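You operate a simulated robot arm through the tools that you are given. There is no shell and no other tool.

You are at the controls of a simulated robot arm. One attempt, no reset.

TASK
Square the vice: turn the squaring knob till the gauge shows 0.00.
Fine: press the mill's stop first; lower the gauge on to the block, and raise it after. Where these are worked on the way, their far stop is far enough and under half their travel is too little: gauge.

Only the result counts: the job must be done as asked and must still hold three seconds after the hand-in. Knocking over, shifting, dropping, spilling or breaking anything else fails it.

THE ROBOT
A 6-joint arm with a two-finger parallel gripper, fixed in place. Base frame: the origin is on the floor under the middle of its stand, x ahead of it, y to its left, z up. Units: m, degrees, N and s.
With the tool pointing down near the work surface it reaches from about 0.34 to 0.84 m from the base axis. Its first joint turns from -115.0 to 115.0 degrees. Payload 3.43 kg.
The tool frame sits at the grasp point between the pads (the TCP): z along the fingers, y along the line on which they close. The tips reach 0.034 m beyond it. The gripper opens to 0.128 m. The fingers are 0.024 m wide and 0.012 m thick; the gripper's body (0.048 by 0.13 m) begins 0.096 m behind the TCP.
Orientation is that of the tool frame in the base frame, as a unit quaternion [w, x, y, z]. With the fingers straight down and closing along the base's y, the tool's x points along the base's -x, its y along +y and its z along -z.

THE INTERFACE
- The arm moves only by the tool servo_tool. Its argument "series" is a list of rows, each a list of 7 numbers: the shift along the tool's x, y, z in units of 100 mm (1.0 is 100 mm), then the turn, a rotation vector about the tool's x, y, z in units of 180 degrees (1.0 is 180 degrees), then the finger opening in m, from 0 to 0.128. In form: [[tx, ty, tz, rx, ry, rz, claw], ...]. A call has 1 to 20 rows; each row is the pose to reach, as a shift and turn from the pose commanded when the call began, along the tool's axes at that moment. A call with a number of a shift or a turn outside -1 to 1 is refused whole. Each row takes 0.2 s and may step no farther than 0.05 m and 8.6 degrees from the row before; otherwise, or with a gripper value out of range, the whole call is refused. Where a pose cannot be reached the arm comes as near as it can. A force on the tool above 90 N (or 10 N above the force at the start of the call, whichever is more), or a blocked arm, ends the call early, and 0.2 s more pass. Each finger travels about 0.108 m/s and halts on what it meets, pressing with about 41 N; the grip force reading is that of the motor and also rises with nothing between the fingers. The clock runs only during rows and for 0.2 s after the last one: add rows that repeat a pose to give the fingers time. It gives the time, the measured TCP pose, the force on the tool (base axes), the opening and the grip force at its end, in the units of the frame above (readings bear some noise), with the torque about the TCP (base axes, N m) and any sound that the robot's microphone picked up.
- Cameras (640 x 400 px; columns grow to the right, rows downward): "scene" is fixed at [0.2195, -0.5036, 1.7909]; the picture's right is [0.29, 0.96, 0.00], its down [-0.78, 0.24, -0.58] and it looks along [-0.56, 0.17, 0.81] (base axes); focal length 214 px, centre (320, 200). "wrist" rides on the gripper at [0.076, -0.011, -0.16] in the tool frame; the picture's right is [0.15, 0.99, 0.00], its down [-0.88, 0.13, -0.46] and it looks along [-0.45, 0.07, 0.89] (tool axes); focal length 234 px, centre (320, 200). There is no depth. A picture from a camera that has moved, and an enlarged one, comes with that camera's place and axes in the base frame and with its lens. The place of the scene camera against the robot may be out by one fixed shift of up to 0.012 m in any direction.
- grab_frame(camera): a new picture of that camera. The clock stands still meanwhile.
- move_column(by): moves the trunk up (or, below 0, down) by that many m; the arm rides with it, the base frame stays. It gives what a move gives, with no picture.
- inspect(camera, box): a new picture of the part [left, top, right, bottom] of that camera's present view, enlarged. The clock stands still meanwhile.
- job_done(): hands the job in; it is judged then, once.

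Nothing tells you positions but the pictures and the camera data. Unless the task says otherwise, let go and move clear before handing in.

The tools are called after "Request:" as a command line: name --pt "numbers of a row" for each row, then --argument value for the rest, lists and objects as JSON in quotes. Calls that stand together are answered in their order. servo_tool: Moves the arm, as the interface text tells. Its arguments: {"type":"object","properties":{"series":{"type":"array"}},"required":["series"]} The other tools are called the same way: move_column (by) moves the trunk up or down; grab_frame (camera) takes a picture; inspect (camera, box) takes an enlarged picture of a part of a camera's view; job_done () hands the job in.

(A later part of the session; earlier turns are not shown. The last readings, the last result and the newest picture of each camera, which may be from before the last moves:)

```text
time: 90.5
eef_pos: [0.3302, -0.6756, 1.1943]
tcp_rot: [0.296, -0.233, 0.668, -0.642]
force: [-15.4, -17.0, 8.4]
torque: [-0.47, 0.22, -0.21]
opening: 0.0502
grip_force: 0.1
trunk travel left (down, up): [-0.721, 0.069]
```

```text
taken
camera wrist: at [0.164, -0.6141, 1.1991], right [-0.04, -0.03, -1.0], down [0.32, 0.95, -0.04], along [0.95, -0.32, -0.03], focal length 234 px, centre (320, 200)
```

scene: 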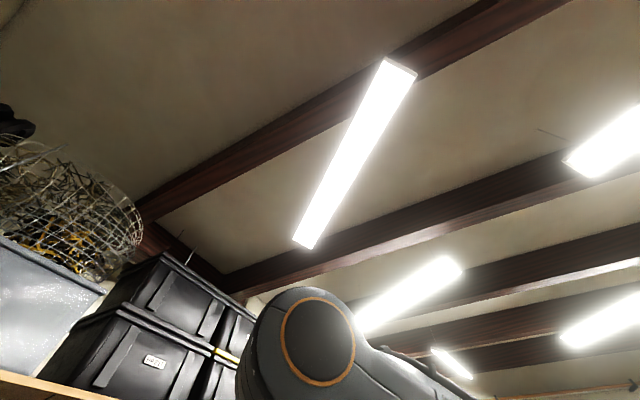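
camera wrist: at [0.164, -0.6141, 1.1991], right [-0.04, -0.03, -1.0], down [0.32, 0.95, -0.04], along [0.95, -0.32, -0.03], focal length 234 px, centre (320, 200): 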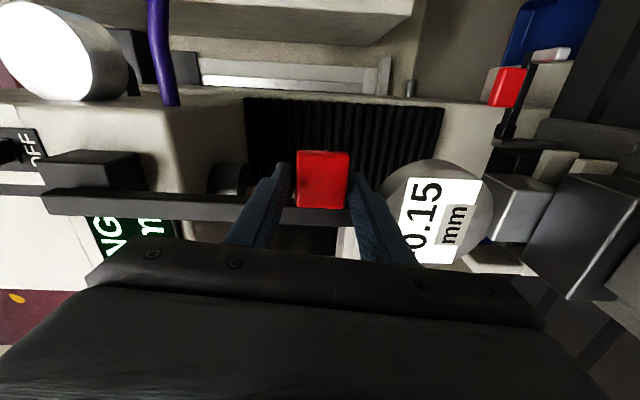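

The arm sits at its stop with my fingers lightly pressing it. I'll ease off by 6 mm to the right and then retreat straight back.

Request:
servo_tool --pt "0.06 0 0 0 0 0 0.052" --pt "0.06 0 -0.1 0 0 0 0.052" --pt "0.06 0 -0.4 0 0 0 0.052" --pt "0.06 0 -0.8 0 0 0 0.052" --pt "0.06 0 -1.0 0 0 0 0.052"

Request:
grab_frame --camera "wrist"

```text
time: 91.7
eef_pos: [0.2553, -0.6035, 1.1948]
tcp_rot: [0.296, -0.234, 0.67, -0.64]
force: [-0.1, 0.0, -0.2]
torque: [-0.02, 0.01, 0.03]
opening: 0.0522
grip_force: 0.0
trunk travel left (down, up): [-0.721, 0.069]
```

```text
taken
camera wrist: at [0.0897, -0.5431, 1.1997], right [-0.04, -0.03, -1.0], down [0.32, 0.95, -0.04], along [0.95, -0.32, -0.03], focal length 234 px, centre (320, 200)
```

wrist: 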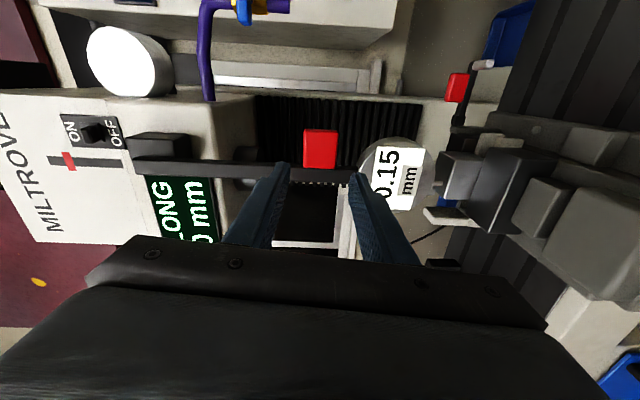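

The arm stays down and the gauge reads 0.15 mm. I'll back off and roll upright, then look for the SQUARE knob.

Request:
servo_tool --pt "0 0 -0.1 0 0 -0.0445 0.052" --pt "0 0 -0.2 0 0 -0.089 0.052" --pt "0 0 -0.3 0 0 -0.1335 0.052" --pt "0 0 -0.4 0 0 -0.178 0.052" --pt "0 0 -0.5 0 0 -0.2225 0.052" --pt "0 0 -0.6 0 0 -0.267 0.052" --pt "0 0 -0.7 0 0 -0.3115 0.052" --pt "0 0 -0.8 0 0 -0.356 0.052" --pt "0 0 -0.8 0 0 -0.4005 0.052" --pt "0 0 -0.8 0 0 -0.445 0.052" --pt "0 0 -0.8 0 0 -0.4895 0.052" --pt "0 0 -0.8 0 0 -0.53 0.052"

Request:
grab_frame --camera "wrist"

```text
time: 94.3
eef_pos: [0.2027, -0.5469, 1.192]
tcp_rot: [0.274, 0.654, -0.276, 0.649]
force: [0.0, 0.0, -0.7]
torque: [0.0, -0.04, 0.0]
opening: 0.0522
grip_force: 0.0
trunk travel left (down, up): [-0.721, 0.069]
```

```text
taken
camera wrist: at [0.1005, -0.4263, 1.2703], right [-0.71, -0.69, 0.15], down [-0.42, 0.24, -0.88], along [0.57, -0.68, -0.46], focal length 234 px, centre (320, 200)
```

wrist: 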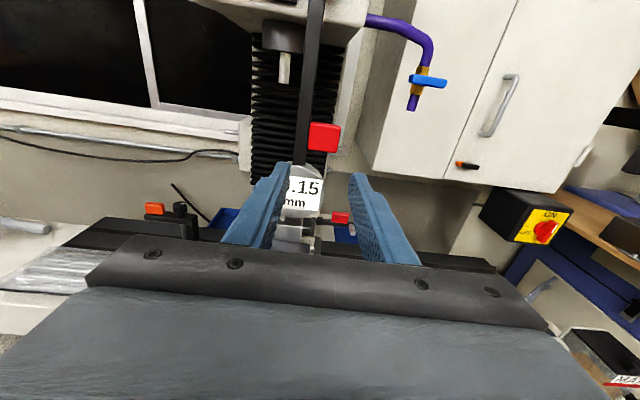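

The gauge face is visible behind the gripper. I'll retreat and shift right in line with the knob, then lower the trunk to bring the hand down to knob height.

Request:
servo_tool --pt "0 0.1 -0.25 0 0 0 0.052" --pt "0 0.3 -0.5 0 0 0 0.052" --pt "0 0.5 -0.75 0 0 0 0.052" --pt "0 0.7 -0.9 0 0 0 0.052"

Request:
move_column --by -0.2

Request:
grab_frame --camera "wrist"

```text
time: 95.3
eef_pos: [0.0902, -0.5331, 1.1931]
tcp_rot: [0.273, 0.654, -0.277, 0.649]
force: [-0.3, -0.3, -0.6]
torque: [0.03, -0.03, -0.05]
opening: 0.052
grip_force: 0.1
trunk travel left (down, up): [-0.721, 0.069]
```

```text
time: 97.5
eef_pos: [0.103, -0.5332, 0.9935]
tcp_rot: [0.273, 0.654, -0.277, 0.648]
force: [0.4, -0.3, 0.7]
torque: [0.01, 0.01, -0.01]
opening: 0.0523
grip_force: 0.1
trunk travel left (down, up): [-0.521, 0.269]
```

```text
taken
camera wrist: at [0.0006, -0.4113, 1.0715], right [-0.71, -0.69, 0.14], down [-0.41, 0.24, -0.88], along [0.57, -0.68, -0.46], focal length 234 px, centre (320, 200)
```

wrist: 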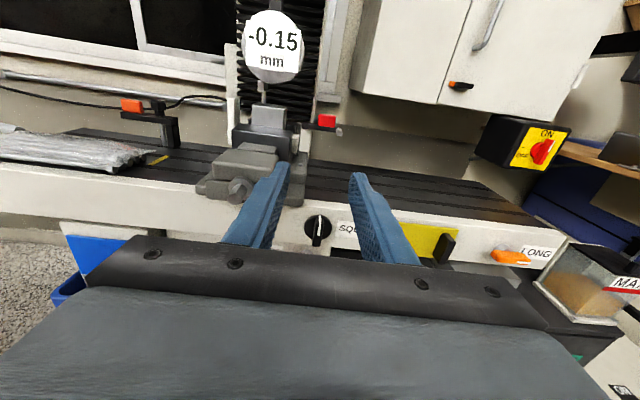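

Excellent: the gauge reads "-0.15 mm" and the SQUARE knob is right ahead between the fingers. I'll zoom in on the knob and the gauge.

Request:
inspect --camera "wrist" --box '[260, 190, 380, 260]'

Request:
inspect --camera "wrist" --box '[200, 0, 360, 110]'

Request:
inspect --camera "wrist" --box '[190, 90, 370, 220]'

```text
5.33 times, centred on (320, 225) of wrist
camera zoom: at [0.0006, -0.4113, 1.0715], right [-0.71, -0.69, 0.14], down [-0.41, 0.24, -0.88], along [0.57, -0.68, -0.46], focal length 1249 px, centre (320, 67)
```

zoom: 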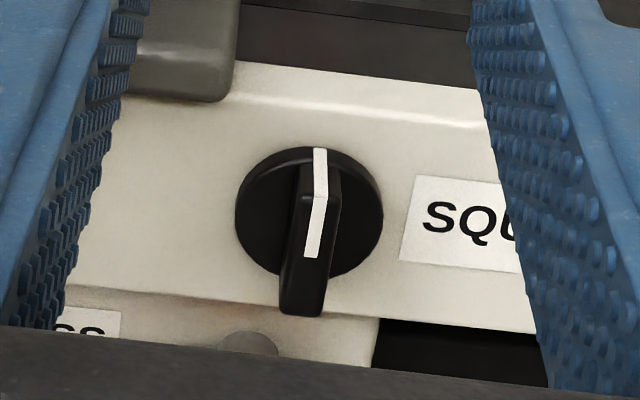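

```text
3.64 times, centred on (280, 55) of wrist
camera zoom: at [0.0006, -0.4113, 1.0715], right [-0.71, -0.69, 0.14], down [-0.41, 0.24, -0.88], along [0.57, -0.68, -0.46], focal length 852 px, centre (466, 727)
```

zoom: 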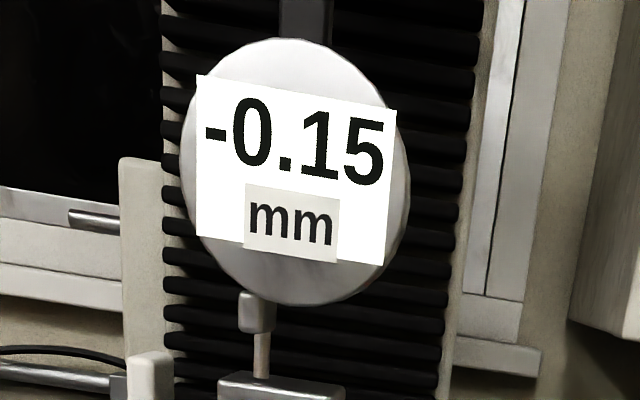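

```text
3.08 times, centred on (280, 155) of wrist
camera zoom: at [0.0006, -0.4113, 1.0715], right [-0.71, -0.69, 0.14], down [-0.41, 0.24, -0.88], along [0.57, -0.68, -0.46], focal length 720 px, centre (443, 338)
```

zoom: 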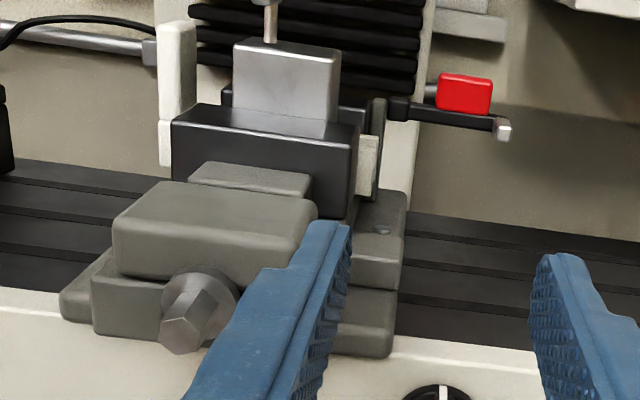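

The knob has a vertical grip fin with a white pointer up, at about s = 0.3235, z = 0.855 on the table front (d ≈ -0.62). Before approaching, I'll lower a bit more to see what's below it.

Request:
move_column --by -0.1

Request:
grab_frame --camera "wrist"

Request:
inspect --camera "wrist" --box '[250, 140, 390, 250]'

```text
time: 98.8
eef_pos: [0.1298, -0.533, 0.8944]
tcp_rot: [0.275, 0.653, -0.278, 0.648]
force: [-0.1, -0.2, -0.2]
torque: [-0.03, 0.02, 0.03]
opening: 0.052
grip_force: 0.1
trunk travel left (down, up): [-0.421, 0.369]
```

```text
taken
camera wrist: at [0.0283, -0.4116, 0.9715], right [-0.71, -0.69, 0.15], down [-0.41, 0.24, -0.88], along [0.57, -0.68, -0.46], focal length 234 px, centre (320, 200)
```

wrist: 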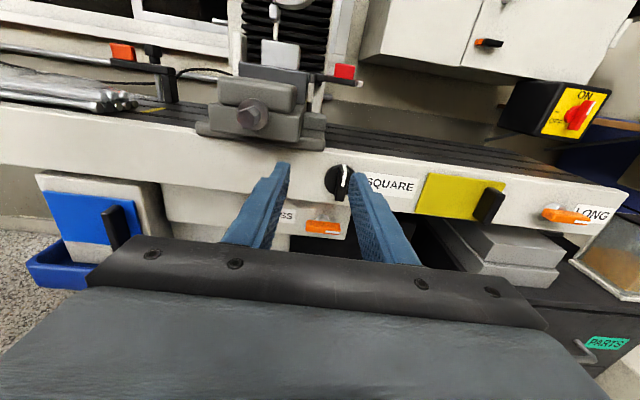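

```text
3.64 times, centred on (320, 195) of wrist
camera zoom: at [0.0283, -0.4116, 0.9715], right [-0.71, -0.69, 0.15], down [-0.41, 0.24, -0.88], along [0.57, -0.68, -0.46], focal length 852 px, centre (320, 218)
```

zoom: 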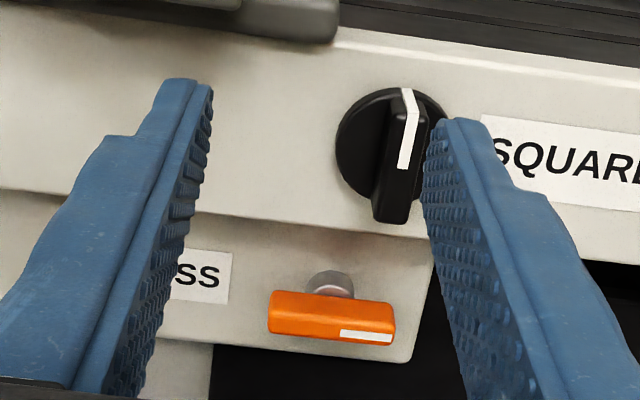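

The orange CROSS handle is about 6 cm below the knob, so there's room. I take the knob to be at s ≈ 0.322, z ≈ 0.849. I'll align with it at a stand-off.

Request:
servo_tool --pt "-0.2 0.15 0.1 0 0 0 0.045" --pt "-0.45 0.37 0.3 0 0 0 0.045" --pt "-0.45 0.37 0.3 0 0 0 0.045"

Request:
inspect --camera "wrist" --box '[250, 110, 390, 240]'

```text
time: 99.6
eef_pos: [0.1245, -0.5816, 0.8469]
tcp_rot: [0.275, 0.654, -0.278, 0.648]
force: [-0.4, -0.9, 0.8]
torque: [0.01, 0.02, 0.0]
opening: 0.0449
grip_force: 0.1
trunk travel left (down, up): [-0.421, 0.369]
```

```text
3.08 times, centred on (320, 175) of wrist
camera zoom: at [0.0223, -0.4594, 0.9247], right [-0.71, -0.69, 0.15], down [-0.41, 0.24, -0.88], along [0.57, -0.68, -0.46], focal length 720 px, centre (320, 277)
```

zoom: 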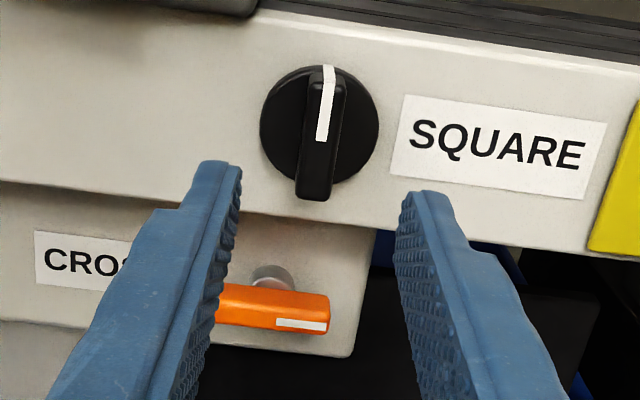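

The hand is lined up with the knob within about 2 mm. I'll advance 45 mm and check again.

Request:
servo_tool --pt "0.02 0.01 0.15 0 0 0 0.045" --pt "0.02 0.015 0.3 0 0 0 0.045" --pt "0.02 0.015 0.45 0 0 0 0.045"

Request:
inspect --camera "wrist" --box '[250, 110, 390, 240]'

Request:
grab_frame --camera "wrist"

```text
time: 100.4
eef_pos: [0.1551, -0.6143, 0.8485]
tcp_rot: [0.274, 0.654, -0.278, 0.648]
force: [-0.3, 0.7, 0.1]
torque: [0.01, -0.03, 0.0]
opening: 0.0449
grip_force: 0.1
trunk travel left (down, up): [-0.421, 0.369]
```

```text
3.08 times, centred on (320, 175) of wrist
camera zoom: at [0.0528, -0.4928, 0.9269], right [-0.71, -0.69, 0.15], down [-0.41, 0.24, -0.88], along [0.57, -0.68, -0.46], focal length 720 px, centre (320, 277)
```

zoom: 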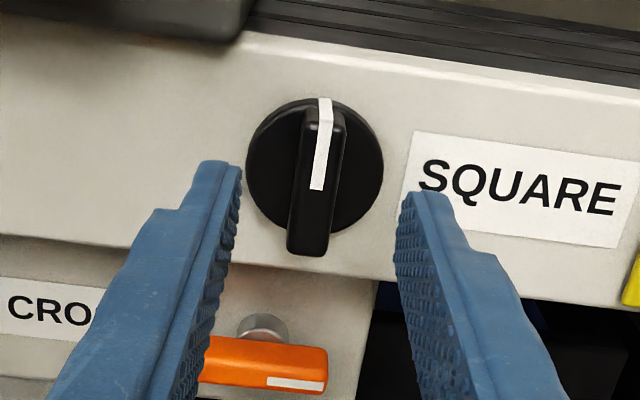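

```text
taken
camera wrist: at [0.0528, -0.4928, 0.9269], right [-0.71, -0.69, 0.15], down [-0.41, 0.24, -0.88], along [0.57, -0.68, -0.46], focal length 234 px, centre (320, 200)
```

wrist: 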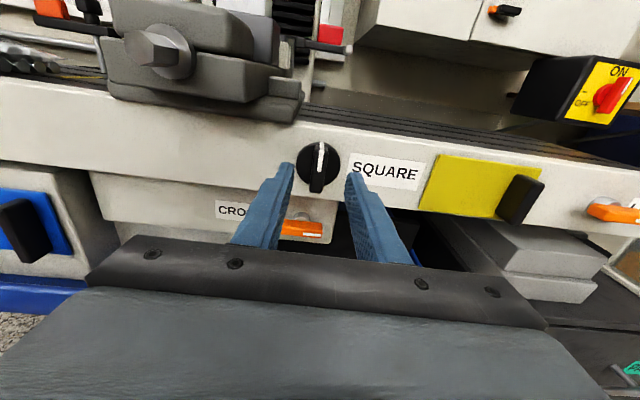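

The fin's front face is at about d = -0.60, so I need about 30 mm more. I'll advance in small steps with the force guard and look again.

Request:
servo_tool --pt "0 0 0.1 0 0 0 0.04" --pt "0 0 0.2 0 0 0 0.035" --pt "0 0 0.28 0 0 0 0.035"

Request:
inspect --camera "wrist" --box '[250, 110, 390, 240]'

```text
time: 101.2
eef_pos: [0.1749, -0.6331, 0.8511]
tcp_rot: [0.275, 0.653, -0.278, 0.649]
force: [0.0, 0.8, 0.2]
torque: [0.02, 0.0, 0.04]
opening: 0.0349
grip_force: 0.1
trunk travel left (down, up): [-0.421, 0.369]
```

```text
3.08 times, centred on (320, 175) of wrist
camera zoom: at [0.0729, -0.5116, 0.928], right [-0.71, -0.69, 0.14], down [-0.41, 0.24, -0.88], along [0.57, -0.68, -0.46], focal length 720 px, centre (320, 277)
```

zoom: 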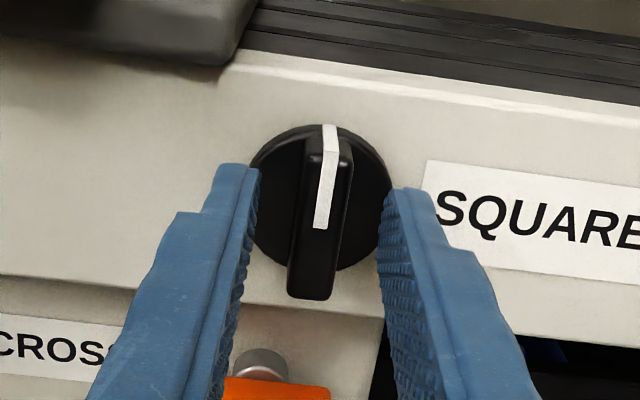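

The fingertips are now on either side of the fin. I'll advance 6 mm more and close on it.

Request:
servo_tool --pt "0 0 0.03 0 0 0 0.035" --pt "0 0 0.06 0 0 0 0.035" --pt "0 0 0.06 0 0 0 0.02" --pt "0 0 0.06 0 0 0 0.005" --pt "0 0 0.06 0 0 0 0.005"

Request:
grab_frame --camera "wrist"

Request:
inspect --camera "wrist" --box '[250, 110, 390, 240]'

```text
time: 102.4
eef_pos: [0.1788, -0.6369, 0.8493]
tcp_rot: [0.275, 0.653, -0.278, 0.648]
force: [1.5, 3.8, 1.0]
torque: [0.04, 0.03, 0.7]
opening: 0.0139
grip_force: 45.3
trunk travel left (down, up): [-0.421, 0.369]
```

```text
taken
camera wrist: at [0.0769, -0.5166, 0.9273], right [-0.71, -0.69, 0.15], down [-0.41, 0.24, -0.88], along [0.57, -0.68, -0.46], focal length 234 px, centre (320, 200)
```

wrist: 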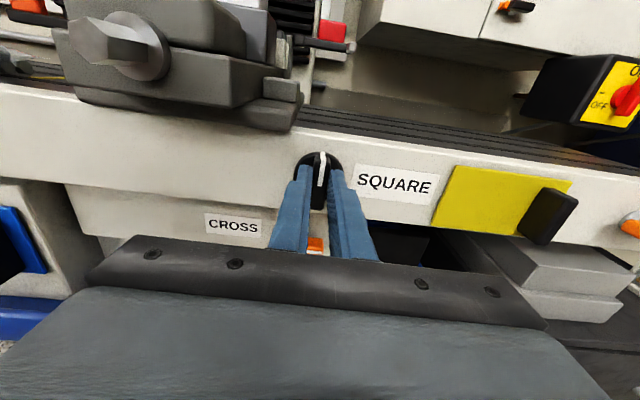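

```text
3.08 times, centred on (320, 175) of wrist
camera zoom: at [0.0769, -0.5166, 0.9273], right [-0.71, -0.69, 0.15], down [-0.41, 0.24, -0.88], along [0.57, -0.68, -0.46], focal length 720 px, centre (320, 277)
```

zoom: 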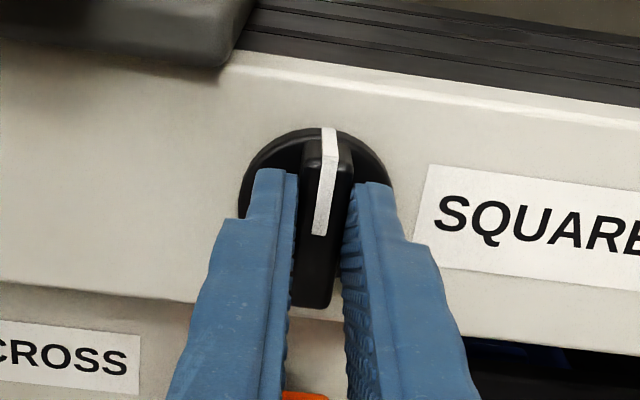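

I have the fin gripped (14 mm wide). The gauge isn't visible from here, so I'll turn a trial 15° clockwise, let go, back off and read it.

Request:
servo_tool --pt "0 0 0 0 0 0.0278 0.005" --pt "0 0 0 0 0 0.0556 0.005" --pt "0 0 0 0 0 0.0833 0.005" --pt "0 0 0 0 0 0.0833 0.005"

Request:
inspect --camera "wrist" --box '[250, 110, 390, 240]'

```text
time: 103.4
eef_pos: [0.178, -0.6386, 0.8511]
tcp_rot: [0.188, 0.612, -0.361, 0.679]
force: [8.4, -16.6, 2.8]
torque: [0.23, 0.3, 0.46]
opening: 0.0136
grip_force: 45.0
trunk travel left (down, up): [-0.421, 0.369]
```

```text
3.08 times, centred on (320, 175) of wrist
camera zoom: at [0.0617, -0.5312, 0.9273], right [-0.72, -0.69, -0.12], down [-0.25, 0.4, -0.88], along [0.65, -0.6, -0.46], focal length 720 px, centre (320, 277)
```

zoom: 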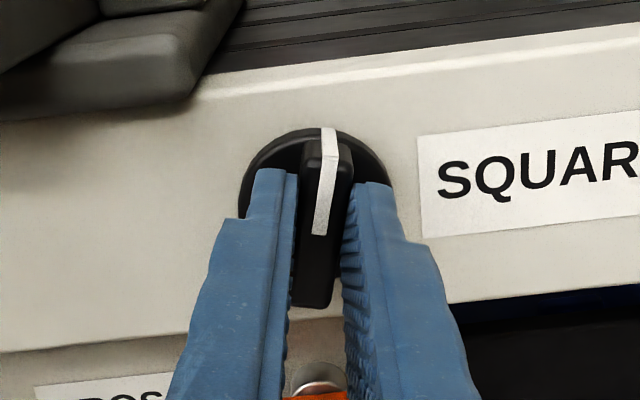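

The knob turned with the gripper. I'll release, retreat 80 mm, rise 100 mm and read the gauge.

Request:
servo_tool --pt "0 0 0 0 0 0 0.02" --pt "0 0 0 0 0 0 0.035" --pt "0 0 0 0 0 0 0.035" --pt "0 0 -0.3 0 0 0 0.035" --pt "0 0 -0.6 0 0 0 0.035" --pt "0 0 -0.8 0 0 0 0.035"

Request:
servo_tool --pt "0 0 0 0 0 -0.0278 0.035" --pt "0.3 0 0 0 0 -0.0556 0.035" --pt "0.65 0 0 0 0 -0.0833 0.035" --pt "1.0 0 0 0 0 -0.0833 0.035"

Request:
grab_frame --camera "wrist"

```text
time: 104.8
eef_pos: [0.1224, -0.5804, 0.8507]
tcp_rot: [0.187, 0.612, -0.36, 0.679]
force: [0.5, -0.4, -0.3]
torque: [0.0, -0.01, 0.01]
opening: 0.0347
grip_force: 0.1
trunk travel left (down, up): [-0.421, 0.369]
```

```text
time: 105.8
eef_pos: [0.1054, -0.5971, 0.9491]
tcp_rot: [0.275, 0.654, -0.278, 0.648]
force: [-0.3, -0.7, 0.2]
torque: [-0.02, -0.03, 0.03]
opening: 0.0347
grip_force: 0.1
trunk travel left (down, up): [-0.421, 0.369]
```

```text
taken
camera wrist: at [0.0031, -0.4752, 1.0268], right [-0.71, -0.69, 0.15], down [-0.42, 0.24, -0.88], along [0.57, -0.68, -0.46], focal length 234 px, centre (320, 200)
```

wrist: 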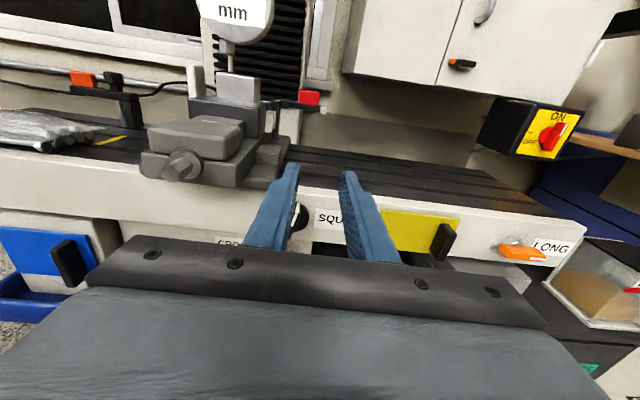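

The dial number is just above the frame. I'll raise 70 mm more.

Request:
servo_tool --pt "0.35 0 0 0 0 0 0.035" --pt "0.7 0 0 0 0 0 0.035"

Request:
inspect --camera "wrist" --box '[140, 0, 340, 140]'

```text
time: 106.4
eef_pos: [0.1084, -0.5981, 1.0179]
tcp_rot: [0.274, 0.654, -0.277, 0.649]
force: [0.3, -0.2, 1.1]
torque: [0.0, -0.03, 0.03]
opening: 0.035
grip_force: 0.1
trunk travel left (down, up): [-0.421, 0.369]
```

```text
2.86 times, centred on (240, 70) of wrist
camera zoom: at [0.0065, -0.4766, 1.096], right [-0.71, -0.69, 0.14], down [-0.41, 0.24, -0.88], along [0.57, -0.68, -0.46], focal length 669 px, centre (549, 571)
```

zoom: 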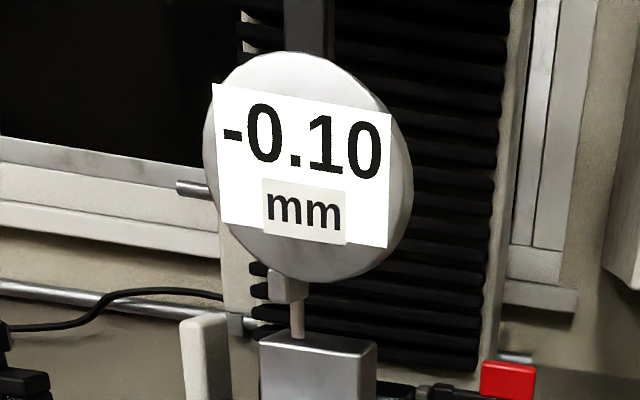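

The gauge went from -0.15 to -0.10 with 15° clockwise, so about 30° more should bring it to zero. I'll go back to the knob with the hand rolled 15° to match the fin.

Request:
servo_tool --pt "-0.35 -0.07 0 0 0 0 0.035" --pt "-0.7 -0.14 0 0 0 0 0.035" --pt "-1.0 -0.214 0 0 0 0 0.035"

Request:
servo_tool --pt "-0.35 0 0 0 0 0.0278 0.035" --pt "-0.69 0 0 0 0 0.0556 0.035" --pt "-0.69 0 0 0 0 0.0833 0.035" --pt "-0.69 0 0 0 0 0.0833 0.035"

Request:
inspect --camera "wrist" --box '[250, 90, 390, 240]'

```text
time: 107.2
eef_pos: [0.1203, -0.5842, 0.9204]
tcp_rot: [0.274, 0.653, -0.278, 0.649]
force: [-0.4, 0.1, 0.3]
torque: [-0.03, 0.0, -0.03]
opening: 0.035
grip_force: 0.1
trunk travel left (down, up): [-0.421, 0.369]
```

```text
time: 108.2
eef_pos: [0.118, -0.5831, 0.8511]
tcp_rot: [0.187, 0.611, -0.361, 0.679]
force: [-0.4, 0.4, 0.2]
torque: [-0.02, -0.04, -0.01]
opening: 0.0345
grip_force: 0.1
trunk travel left (down, up): [-0.421, 0.369]
```

```text
2.67 times, centred on (320, 165) of wrist
camera zoom: at [0.0017, -0.4764, 0.9296], right [-0.71, -0.69, -0.12], down [-0.25, 0.41, -0.88], along [0.65, -0.6, -0.46], focal length 624 px, centre (320, 293)
```

zoom: 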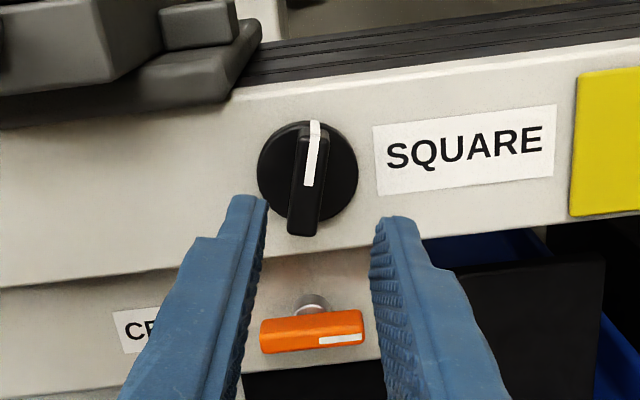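

The hand is about 4 mm right of centre. I'll correct that and go in to the fin, then close.

Request:
servo_tool --pt "-0.03 -0.034 0.2 0 0 0 0.035" --pt "-0.03 -0.034 0.45 0 0 0 0.035" --pt "-0.03 -0.034 0.65 0 0 0 0.035" --pt "-0.03 -0.034 0.74 0 0 0 0.035"

Request:
inspect --camera "wrist" --box '[250, 90, 390, 240]'

```text
time: 109.2
eef_pos: [0.1723, -0.6341, 0.8462]
tcp_rot: [0.188, 0.611, -0.361, 0.679]
force: [-0.7, -0.5, 0.2]
torque: [-0.03, 0.02, 0.01]
opening: 0.0348
grip_force: 0.1
trunk travel left (down, up): [-0.421, 0.369]
```

```text
2.67 times, centred on (320, 165) of wrist
camera zoom: at [0.056, -0.5265, 0.924], right [-0.72, -0.69, -0.12], down [-0.25, 0.4, -0.88], along [0.65, -0.6, -0.46], focal length 624 px, centre (320, 293)
```

zoom: 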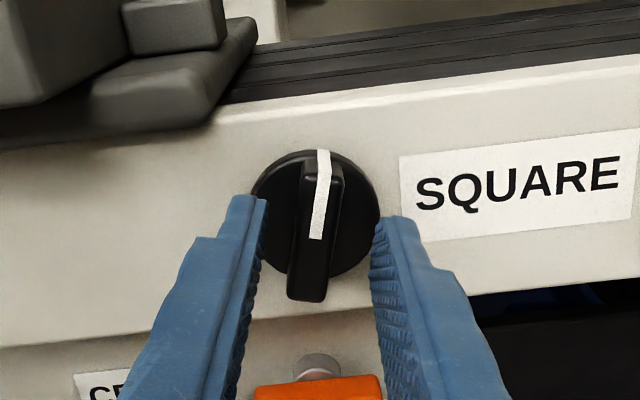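

The fin is between the fingers. I'll move the last 7 mm in, close, and turn 27° clockwise.

Request:
servo_tool --pt "0.025 -0.02 0.04 0 0 0 0.035" --pt "0.025 -0.02 0.07 0 0 0 0.035" --pt "0.025 -0.02 0.07 0 0 0 0.02" --pt "0.025 -0.02 0.07 0 0 0 0.005" --pt "0.025 -0.02 0.07 0 0 0 0.005"

Request:
servo_tool --pt "0 0 0 0 0 0.025 0.005" --pt "0 0 0 0 0 0.05 0.005" --pt "0 0 0 0 0 0.075 0.005" --pt "0 0 0 0 0 0.1 0.005" --pt "0 0 0 0 0 0.125 0.005" --pt "0 0 0 0 0 0.15 0.005" --pt "0 0 0 0 0 0.15 0.005"

Request:
inspect --camera "wrist" --box '[250, 90, 390, 240]'

```text
time: 110.4
eef_pos: [0.1785, -0.6386, 0.8474]
tcp_rot: [0.188, 0.612, -0.361, 0.678]
force: [-2.8, -11.3, -3.7]
torque: [0.36, 0.38, 0.36]
opening: 0.0139
grip_force: 45.6
trunk travel left (down, up): [-0.421, 0.369]
```

```text
time: 112.0
eef_pos: [0.1767, -0.6401, 0.8469]
tcp_rot: [0.025, 0.509, -0.496, 0.703]
force: [-41.2, -9.2, -20.5]
torque: [0.1, 0.23, -0.67]
opening: 0.0142
grip_force: 45.0
trunk travel left (down, up): [-0.421, 0.369]
```

```text
2.67 times, centred on (320, 165) of wrist
camera zoom: at [0.0371, -0.5546, 0.913], right [-0.6, -0.57, -0.56], down [0.04, 0.68, -0.73], along [0.8, -0.46, -0.39], focal length 624 px, centre (320, 293)
```

zoom: 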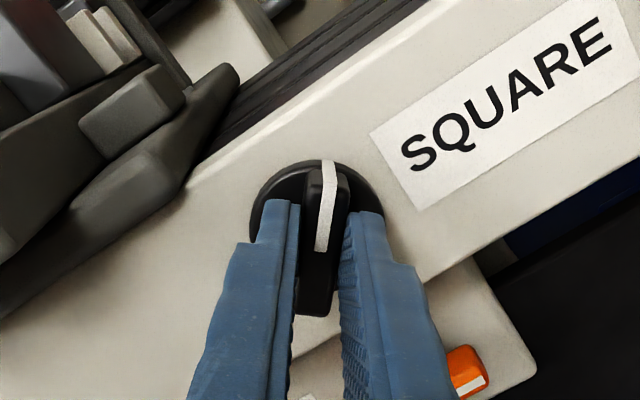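

The knob turned. I'll release, back off, roll upright and rise to read the gauge.

Request:
servo_tool --pt "0 0 0 0 0 0 0.02" --pt "0 0 0 0 0 0 0.035" --pt "0 0 0 0 0 0 0.035" --pt "0 0 -0.3 0 0 0 0.035" --pt "0 0 -0.6 0 0 0 0.035" --pt "0 0 -0.8 0 0 0 0.035"

Request:
servo_tool --pt "0 0 0 0 0 -0.039 0.035" --pt "0 0 0 0 0 -0.078 0.035" --pt "0 0 0 0 0 -0.117 0.035" --pt "0 0 0 0 0 -0.156 0.035" --pt "0 0 0 0 0 -0.195 0.035" --pt "0 0 0 0 0 -0.2333 0.035"

Request:
servo_tool --pt "0.35 0 0 0 0 0 0.035" --pt "0.7 0 0 0 0 0 0.035" --pt "1.0 0 0 0 0 0 0.035"

Request:
servo_tool --pt "0.35 0 0 0 0 0 0.035" --pt "0.7 0 0 0 0 0 0.035"

Request:
inspect --camera "wrist" --box '[140, 0, 340, 140]'

```text
time: 113.4
eef_pos: [0.1257, -0.5804, 0.8481]
tcp_rot: [0.025, 0.51, -0.493, 0.704]
force: [0.2, -0.2, 0.5]
torque: [-0.03, 0.0, -0.01]
opening: 0.0349
grip_force: 0.2
trunk travel left (down, up): [-0.421, 0.369]
```

```text
time: 114.8
eef_pos: [0.1242, -0.5803, 0.8498]
tcp_rot: [0.275, 0.654, -0.277, 0.648]
force: [0.5, -0.7, 0.4]
torque: [0.03, -0.03, -0.01]
opening: 0.035
grip_force: 0.0
trunk travel left (down, up): [-0.421, 0.369]
```

```text
time: 115.6
eef_pos: [0.1245, -0.5824, 0.9488]
tcp_rot: [0.274, 0.654, -0.277, 0.648]
force: [0.5, -0.5, -0.2]
torque: [0.0, -0.03, 0.04]
opening: 0.035
grip_force: 0.1
trunk travel left (down, up): [-0.421, 0.369]
```

```text
time: 116.2
eef_pos: [0.1232, -0.5802, 1.02]
tcp_rot: [0.274, 0.654, -0.278, 0.649]
force: [0.4, 0.0, -0.9]
torque: [0.01, -0.01, 0.03]
opening: 0.0348
grip_force: 0.0
trunk travel left (down, up): [-0.421, 0.369]
```

```text
2.86 times, centred on (240, 70) of wrist
camera zoom: at [0.0215, -0.4588, 1.0971], right [-0.71, -0.69, 0.14], down [-0.41, 0.24, -0.88], along [0.57, -0.68, -0.46], focal length 669 px, centre (549, 571)
```

zoom: 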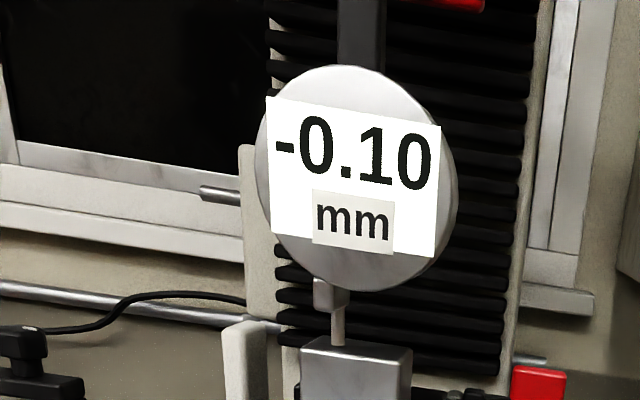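

The gauge still shows -0.10. I'll look at the knob's present pointer angle.

Request:
inspect --camera "wrist" --box '[250, 180, 390, 260]'

Request:
grab_frame --camera "wrist"

```text
4.57 times, centred on (320, 220) of wrist
camera zoom: at [0.0215, -0.4588, 1.0971], right [-0.71, -0.69, 0.14], down [-0.41, 0.24, -0.88], along [0.57, -0.68, -0.46], focal length 1070 px, centre (320, 109)
```

zoom: 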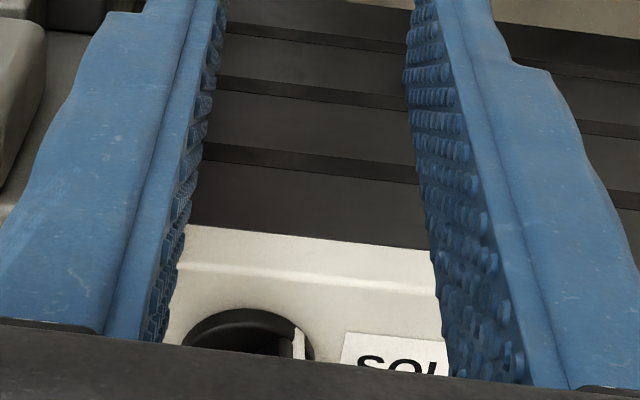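

```text
taken
camera wrist: at [0.0215, -0.4588, 1.0971], right [-0.71, -0.69, 0.14], down [-0.41, 0.24, -0.88], along [0.57, -0.68, -0.46], focal length 234 px, centre (320, 200)
```

wrist: 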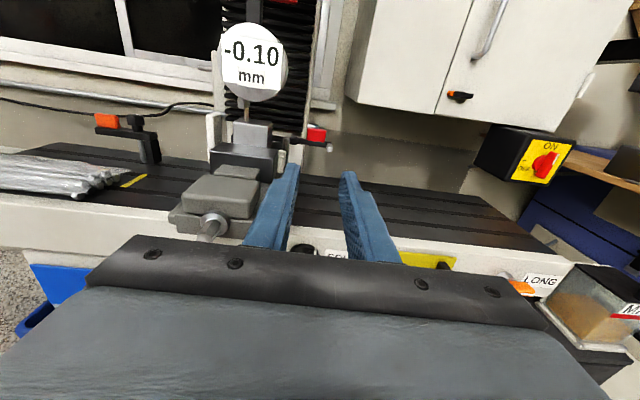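

The pointer is right of vertical, but I need to see its true angle. I'll lower to view the whole knob.

Request:
servo_tool --pt "-0.35 0 0 0 0 0 0.045" --pt "-0.7 0 0 0 0 0 0.05" --pt "-1.0 0 0 0 0 0 0.05"

Request:
inspect --camera "wrist" --box '[250, 150, 390, 250]'

Request:
grab_frame --camera "wrist"

```text
time: 117.0
eef_pos: [0.1244, -0.5817, 0.9217]
tcp_rot: [0.274, 0.654, -0.277, 0.649]
force: [-0.9, -0.1, -0.2]
torque: [0.01, 0.0, 0.0]
opening: 0.0498
grip_force: 0.2
trunk travel left (down, up): [-0.421, 0.369]
```

```text
4.00 times, centred on (320, 200) of wrist
camera zoom: at [0.0238, -0.4604, 0.9993], right [-0.71, -0.69, 0.15], down [-0.41, 0.24, -0.88], along [0.57, -0.68, -0.46], focal length 937 px, centre (320, 200)
```

zoom: 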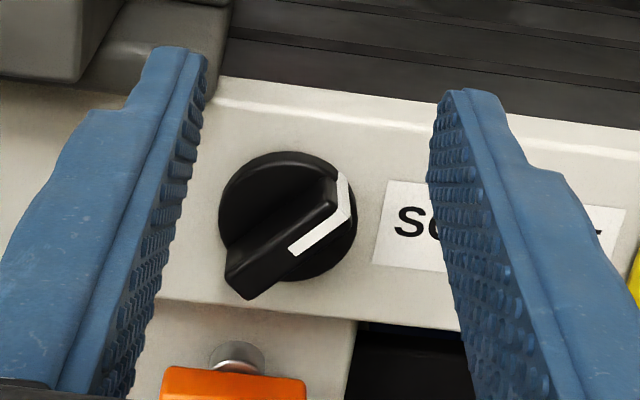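

```text
taken
camera wrist: at [0.0238, -0.4604, 0.9993], right [-0.71, -0.69, 0.15], down [-0.41, 0.24, -0.88], along [0.57, -0.68, -0.46], focal length 234 px, centre (320, 200)
```

wrist: 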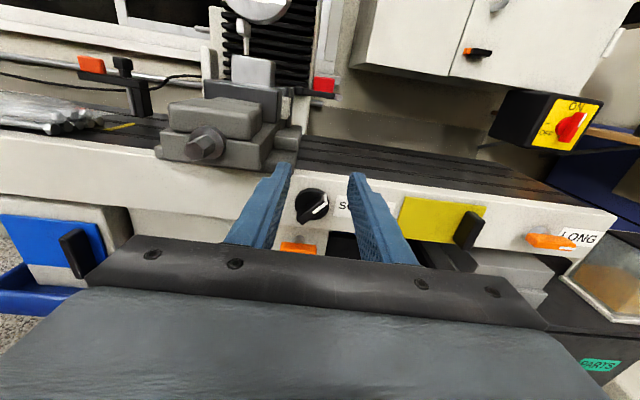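

The pointer is clearly at about 45° clockwise now. I'll rise again and re-read the gauge, in case it updates slowly.

Request:
servo_tool --pt "0.35 0 0 0 0 0 0.05" --pt "0.7 0 0 0 0 0 0.05" --pt "0.9 0 0 0 0 0 0.05" --pt "0.9 0 0 0 0 0 0.05" --pt "0.9 0 0 0 0 0 0.05"

Request:
inspect --camera "wrist" --box '[140, 0, 340, 140]'

Request:
inspect --camera "wrist" --box '[150, 90, 350, 230]'

```text
time: 118.2
eef_pos: [0.1249, -0.5818, 1.0081]
tcp_rot: [0.274, 0.654, -0.277, 0.648]
force: [-0.6, 0.6, 0.3]
torque: [-0.04, 0.0, -0.04]
opening: 0.0498
grip_force: 0.1
trunk travel left (down, up): [-0.421, 0.369]
```

```text
2.86 times, centred on (240, 70) of wrist
camera zoom: at [0.0223, -0.4603, 1.0877], right [-0.71, -0.69, 0.15], down [-0.41, 0.24, -0.88], along [0.57, -0.68, -0.46], focal length 669 px, centre (549, 571)
```

zoom: 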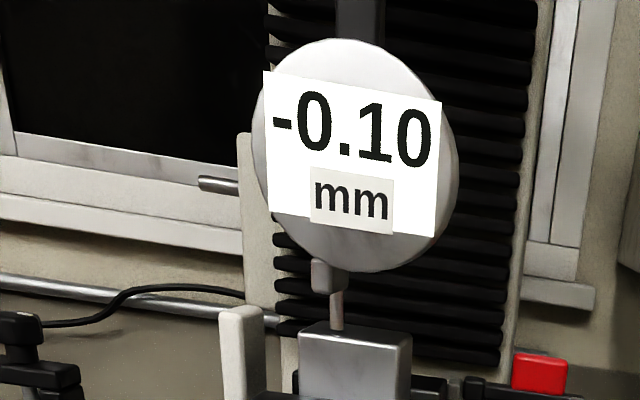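

```text
2.86 times, centred on (250, 160) of wrist
camera zoom: at [0.0223, -0.4603, 1.0877], right [-0.71, -0.69, 0.15], down [-0.41, 0.24, -0.88], along [0.57, -0.68, -0.46], focal length 669 px, centre (520, 314)
```

zoom: 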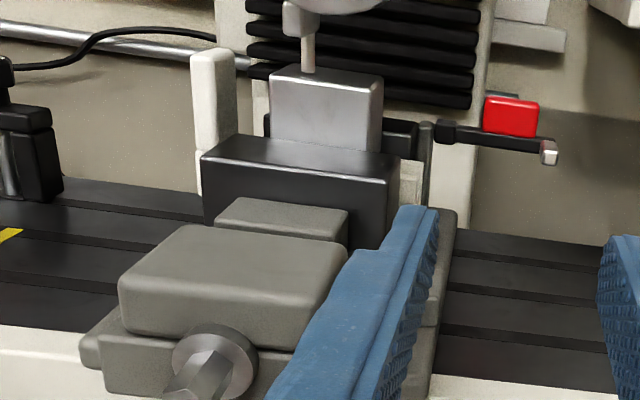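

The reading holds at -0.10 over quite some knob angle, so it seems to go in coarse 0.05 steps (about 30° each). I'll return to the knob, grip it rolled to match, and turn further to about 90°.

Request:
servo_tool --pt "-0.35 0.01 0 0 0 0 0.045" --pt "-0.7 0.015 0 0 0 0 0.04" --pt "-1.0 0.015 0 0 0 0 0.04"

Request:
servo_tool --pt "-0.3 0 0 0 0 0.039 0.04" --pt "-0.59 0 0 0 0 0.078 0.04" --pt "-0.59 0 0 0 0 0.117 0.04" --pt "-0.59 0 0 0 0 0.156 0.04" --pt "-0.59 0 0 0 0 0.195 0.04" --pt "-0.59 0 0 0 0 0.2333 0.04"

Request:
inspect --camera "wrist" --box '[250, 90, 390, 240]'

```text
time: 119.0
eef_pos: [0.1226, -0.5826, 0.9093]
tcp_rot: [0.275, 0.653, -0.277, 0.649]
force: [0.4, 0.2, -0.1]
torque: [-0.01, 0.0, 0.0]
opening: 0.0399
grip_force: 0.1
trunk travel left (down, up): [-0.421, 0.369]
```

```text
time: 120.4
eef_pos: [0.1238, -0.5823, 0.8493]
tcp_rot: [0.024, 0.51, -0.494, 0.704]
force: [0.1, 0.5, -0.1]
torque: [-0.03, -0.01, 0.01]
opening: 0.0399
grip_force: 0.0
trunk travel left (down, up): [-0.421, 0.369]
```

```text
2.67 times, centred on (320, 165) of wrist
camera zoom: at [-0.0181, -0.4969, 0.915], right [-0.6, -0.57, -0.56], down [0.04, 0.68, -0.74], along [0.8, -0.46, -0.39], focal length 624 px, centre (320, 293)
```

zoom: 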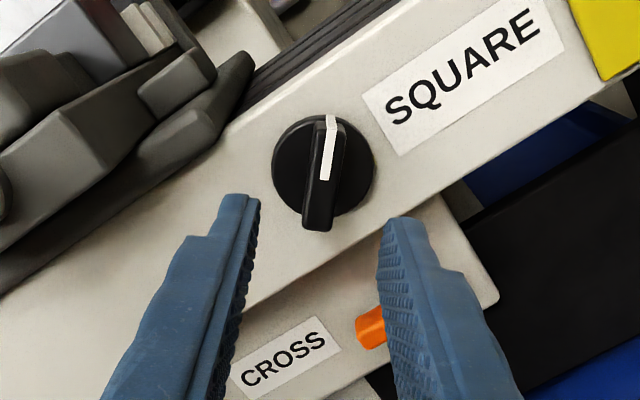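

The fin is parallel to the fingers, so the knob is at about 42°. I'll go in, close, and turn 48° more, to about 90°.

Request:
servo_tool --pt "0 0 0.3 0 0 0 0.04" --pt "0 0 0.55 0 0 0 0.035" --pt "0 0 0.7 0 0 0 0.035" --pt "0 0 0.77 0 0 0 0.035" --pt "0 0 0.77 0 0 0 0.02" --pt "0 0 0.77 0 0 0 0.005" --pt "0 0 0.77 0 0 0 0.005"

Request:
servo_tool --pt "0 0 0 0 0 0.0333 0.005" --pt "0 0 0 0 0 0.0667 0.005" --pt "0 0 0 0 0 0.1 0.005" --pt "0 0 0 0 0 0.1333 0.005" --pt "0 0 0 0 0 0.1667 0.005" --pt "0 0 0 0 0 0.2 0.005" --pt "0 0 0 0 0 0.2333 0.005" --pt "0 0 0 0 0 0.2667 0.005" --pt "0 0 0 0 0 0.2667 0.005"

Request:
inspect --camera "wrist" --box '[250, 90, 390, 240]'

```text
time: 122.0
eef_pos: [0.1772, -0.64, 0.8476]
tcp_rot: [0.025, 0.51, -0.495, 0.703]
force: [-11.4, -18.8, -19.3]
torque: [0.13, 0.35, -0.16]
opening: 0.0138
grip_force: 44.9
trunk travel left (down, up): [-0.421, 0.369]
```

```text
time: 124.0
eef_pos: [0.1755, -0.6393, 0.8449]
tcp_rot: [0.264, -0.265, 0.663, -0.649]
force: [-12.2, -23.1, -47.9]
torque: [0.53, 0.68, -0.6]
opening: 0.0139
grip_force: 45.3
trunk travel left (down, up): [-0.421, 0.369]
```

```text
2.67 times, centred on (320, 165) of wrist
camera zoom: at [0.011, -0.5774, 0.8592], right [-0.11, -0.08, -0.99], down [0.32, 0.94, -0.12], along [0.94, -0.33, -0.08], focal length 624 px, centre (320, 293)
```

zoom: 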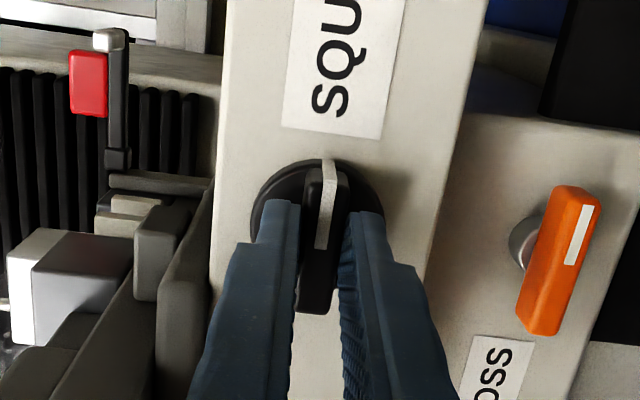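

The knob is now at about 90°. I'll release, back off, roll upright and rise to read the gauge.

Request:
servo_tool --pt "0 0 0 0 0 0 0.02" --pt "0 0 0 0 0 0 0.035" --pt "0 0 0 0 0 0 0.035" --pt "0 0 -0.3 0 0 0 0.035" --pt "0 0 -0.6 0 0 0 0.035" --pt "0 0 -0.8 0 0 0 0.035"

Request:
servo_tool --pt "0 0 0 0 0 -0.0455 0.035" --pt "0 0 0 0 0 -0.091 0.035" --pt "0 0 0 0 0 -0.1365 0.035" --pt "0 0 0 0 0 -0.182 0.035" --pt "0 0 0 0 0 -0.2275 0.035" --pt "0 0 0 0 0 -0.273 0.035" --pt "0 0 0 0 0 -0.3185 0.035" --pt "0 0 0 0 0 -0.364 0.035" --pt "0 0 0 0 0 -0.4095 0.035" --pt "0 0 0 0 0 -0.455 0.035" --pt "0 0 0 0 0 -0.5 0.035"

Request:
servo_tool --pt "0.35 0 0 0 0 0 0.035" --pt "0.7 0 0 0 0 0 0.035" --pt "1.0 0 0 0 0 0 0.035"

Request:
servo_tool --pt "0.35 0 0 0 0 0 0.035" --pt "0.7 0 0 0 0 0 0.035"

Request:
inspect --camera "wrist" --box '[140, 0, 340, 140]'

```text
time: 125.4
eef_pos: [0.1221, -0.5812, 0.8502]
tcp_rot: [0.265, -0.265, 0.659, -0.652]
force: [0.2, -0.7, 0.9]
torque: [0.01, 0.04, 0.01]
opening: 0.0348
grip_force: 0.0
trunk travel left (down, up): [-0.421, 0.369]
```

```text
time: 127.8
eef_pos: [0.1193, -0.5797, 0.851]
tcp_rot: [0.275, 0.654, -0.277, 0.648]
force: [0.5, -0.9, -0.2]
torque: [0.01, 0.01, 0.0]
opening: 0.035
grip_force: 0.1
trunk travel left (down, up): [-0.421, 0.369]
```

```text
time: 128.6
eef_pos: [0.1173, -0.5796, 0.9523]
tcp_rot: [0.275, 0.653, -0.278, 0.648]
force: [-0.8, 0.4, 0.1]
torque: [-0.01, 0.01, 0.04]
opening: 0.0351
grip_force: 0.1
trunk travel left (down, up): [-0.421, 0.369]
```

```text
time: 129.2
eef_pos: [0.1206, -0.5808, 1.0186]
tcp_rot: [0.274, 0.654, -0.278, 0.648]
force: [0.7, 0.2, -0.1]
torque: [-0.01, 0.01, 0.04]
opening: 0.035
grip_force: 0.1
trunk travel left (down, up): [-0.421, 0.369]
```

```text
2.86 times, centred on (240, 70) of wrist
camera zoom: at [0.0185, -0.4589, 1.0967], right [-0.71, -0.69, 0.14], down [-0.41, 0.24, -0.88], along [0.57, -0.68, -0.46], focal length 669 px, centre (549, 571)
```

zoom: 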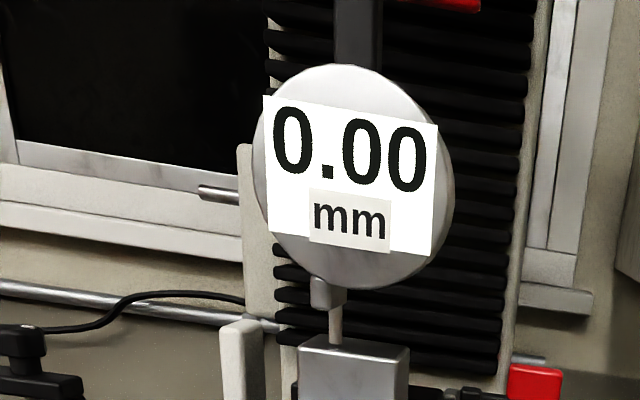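

The gauge now shows 0.00, with the knob centred at about 90°. Next I'll raise the gauge again: raise the trunk, then go to the red handle at about s = 0.2525, z = 1.194 with the hand rolled 90°.

Request:
move_column --by 0.3

Request:
servo_tool --pt "-0.35 -0.25 0 0 0 0 0.035" --pt "-0.7 -0.5 0 0 0 0 0.045" --pt "-1.0 -0.73 0 0 0 0 0.052"

Request:
grab_frame --camera "wrist"

```text
time: 132.2
eef_pos: [0.1221, -0.5816, 1.3201]
tcp_rot: [0.274, 0.654, -0.278, 0.648]
force: [0.1, -0.2, 1.5]
torque: [0.02, 0.02, -0.01]
opening: 0.035
grip_force: 0.0
trunk travel left (down, up): [-0.721, 0.069]
```

```text
time: 133.0
eef_pos: [0.1738, -0.5272, 1.2183]
tcp_rot: [0.275, 0.654, -0.278, 0.648]
force: [1.2, -0.1, 0.5]
torque: [0.03, 0.01, 0.01]
opening: 0.052
grip_force: 0.1
trunk travel left (down, up): [-0.721, 0.069]
```

```text
taken
camera wrist: at [0.0714, -0.4059, 1.2969], right [-0.71, -0.69, 0.15], down [-0.41, 0.24, -0.88], along [0.57, -0.68, -0.46], focal length 234 px, centre (320, 200)
```

wrist: 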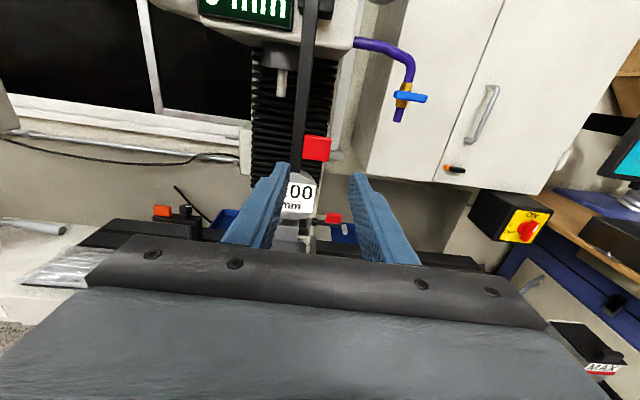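

The handle is where I expected, at (s = 0.253, z = 1.195). I'll roll 90° and align with it.

Request:
servo_tool --pt "-0.03 0.005 0 0 0 0.0455 0.056" --pt "-0.06 0.01 0 0 0 0.091 0.056" --pt "-0.09 0.015 0 0 0 0.1365 0.056" --pt "-0.12 0.02 0 0 0 0.182 0.056" --pt "-0.15 0.025 0 0 0 0.2275 0.056" --pt "-0.18 0.03 0 0 0 0.273 0.056" --pt "-0.21 0.03 0 0 0 0.3185 0.056" --pt "-0.23 0.03 0 0 0 0.364 0.056" --pt "-0.23 0.03 0 0 0 0.4095 0.056" --pt "-0.23 0.03 0 0 0 0.455 0.056" --pt "-0.23 0.03 0 0 0 0.5 0.056"

Request:
servo_tool --pt "0 0 0.35 0 0 0 0.056" --pt "0 0 0.7 0 0 0 0.056" --pt "0 0 1.0 0 0 0 0.056"

Request:
grab_frame --camera "wrist"

Request:
inspect --camera "wrist" --box '[230, 80, 430, 270]'

```text
time: 135.4
eef_pos: [0.1714, -0.532, 1.1961]
tcp_rot: [0.265, -0.264, 0.659, -0.653]
force: [-0.1, -0.3, -0.4]
torque: [0.04, -0.01, 0.0]
opening: 0.0559
grip_force: 0.0
trunk travel left (down, up): [-0.721, 0.069]
```

```text
time: 136.2
eef_pos: [0.2421, -0.6036, 1.195]
tcp_rot: [0.265, -0.265, 0.658, -0.653]
force: [-0.5, 0.5, -0.1]
torque: [0.01, 0.0, 0.01]
opening: 0.0561
grip_force: 0.1
trunk travel left (down, up): [-0.721, 0.069]
```

```text
taken
camera wrist: at [0.0764, -0.542, 1.2085], right [-0.11, -0.09, -0.99], down [0.32, 0.94, -0.12], along [0.94, -0.33, -0.07], focal length 234 px, centre (320, 200)
```

wrist: 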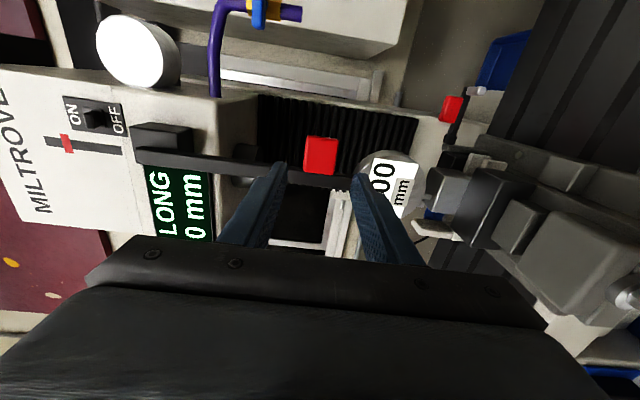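

```text
2.11 times, centred on (330, 175) of wrist
camera zoom: at [0.0764, -0.542, 1.2085], right [-0.11, -0.09, -0.99], down [0.32, 0.94, -0.12], along [0.94, -0.33, -0.07], focal length 493 px, centre (299, 253)
```

zoom: 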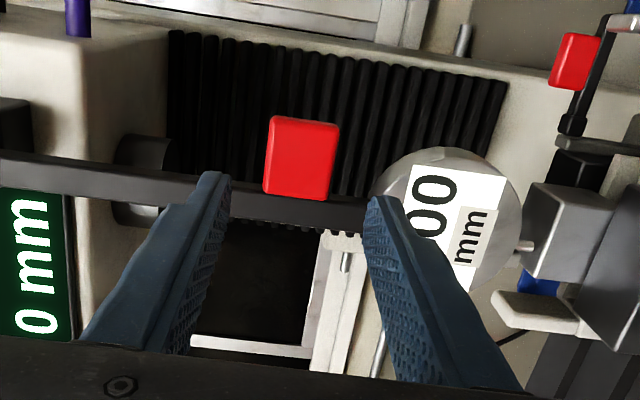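

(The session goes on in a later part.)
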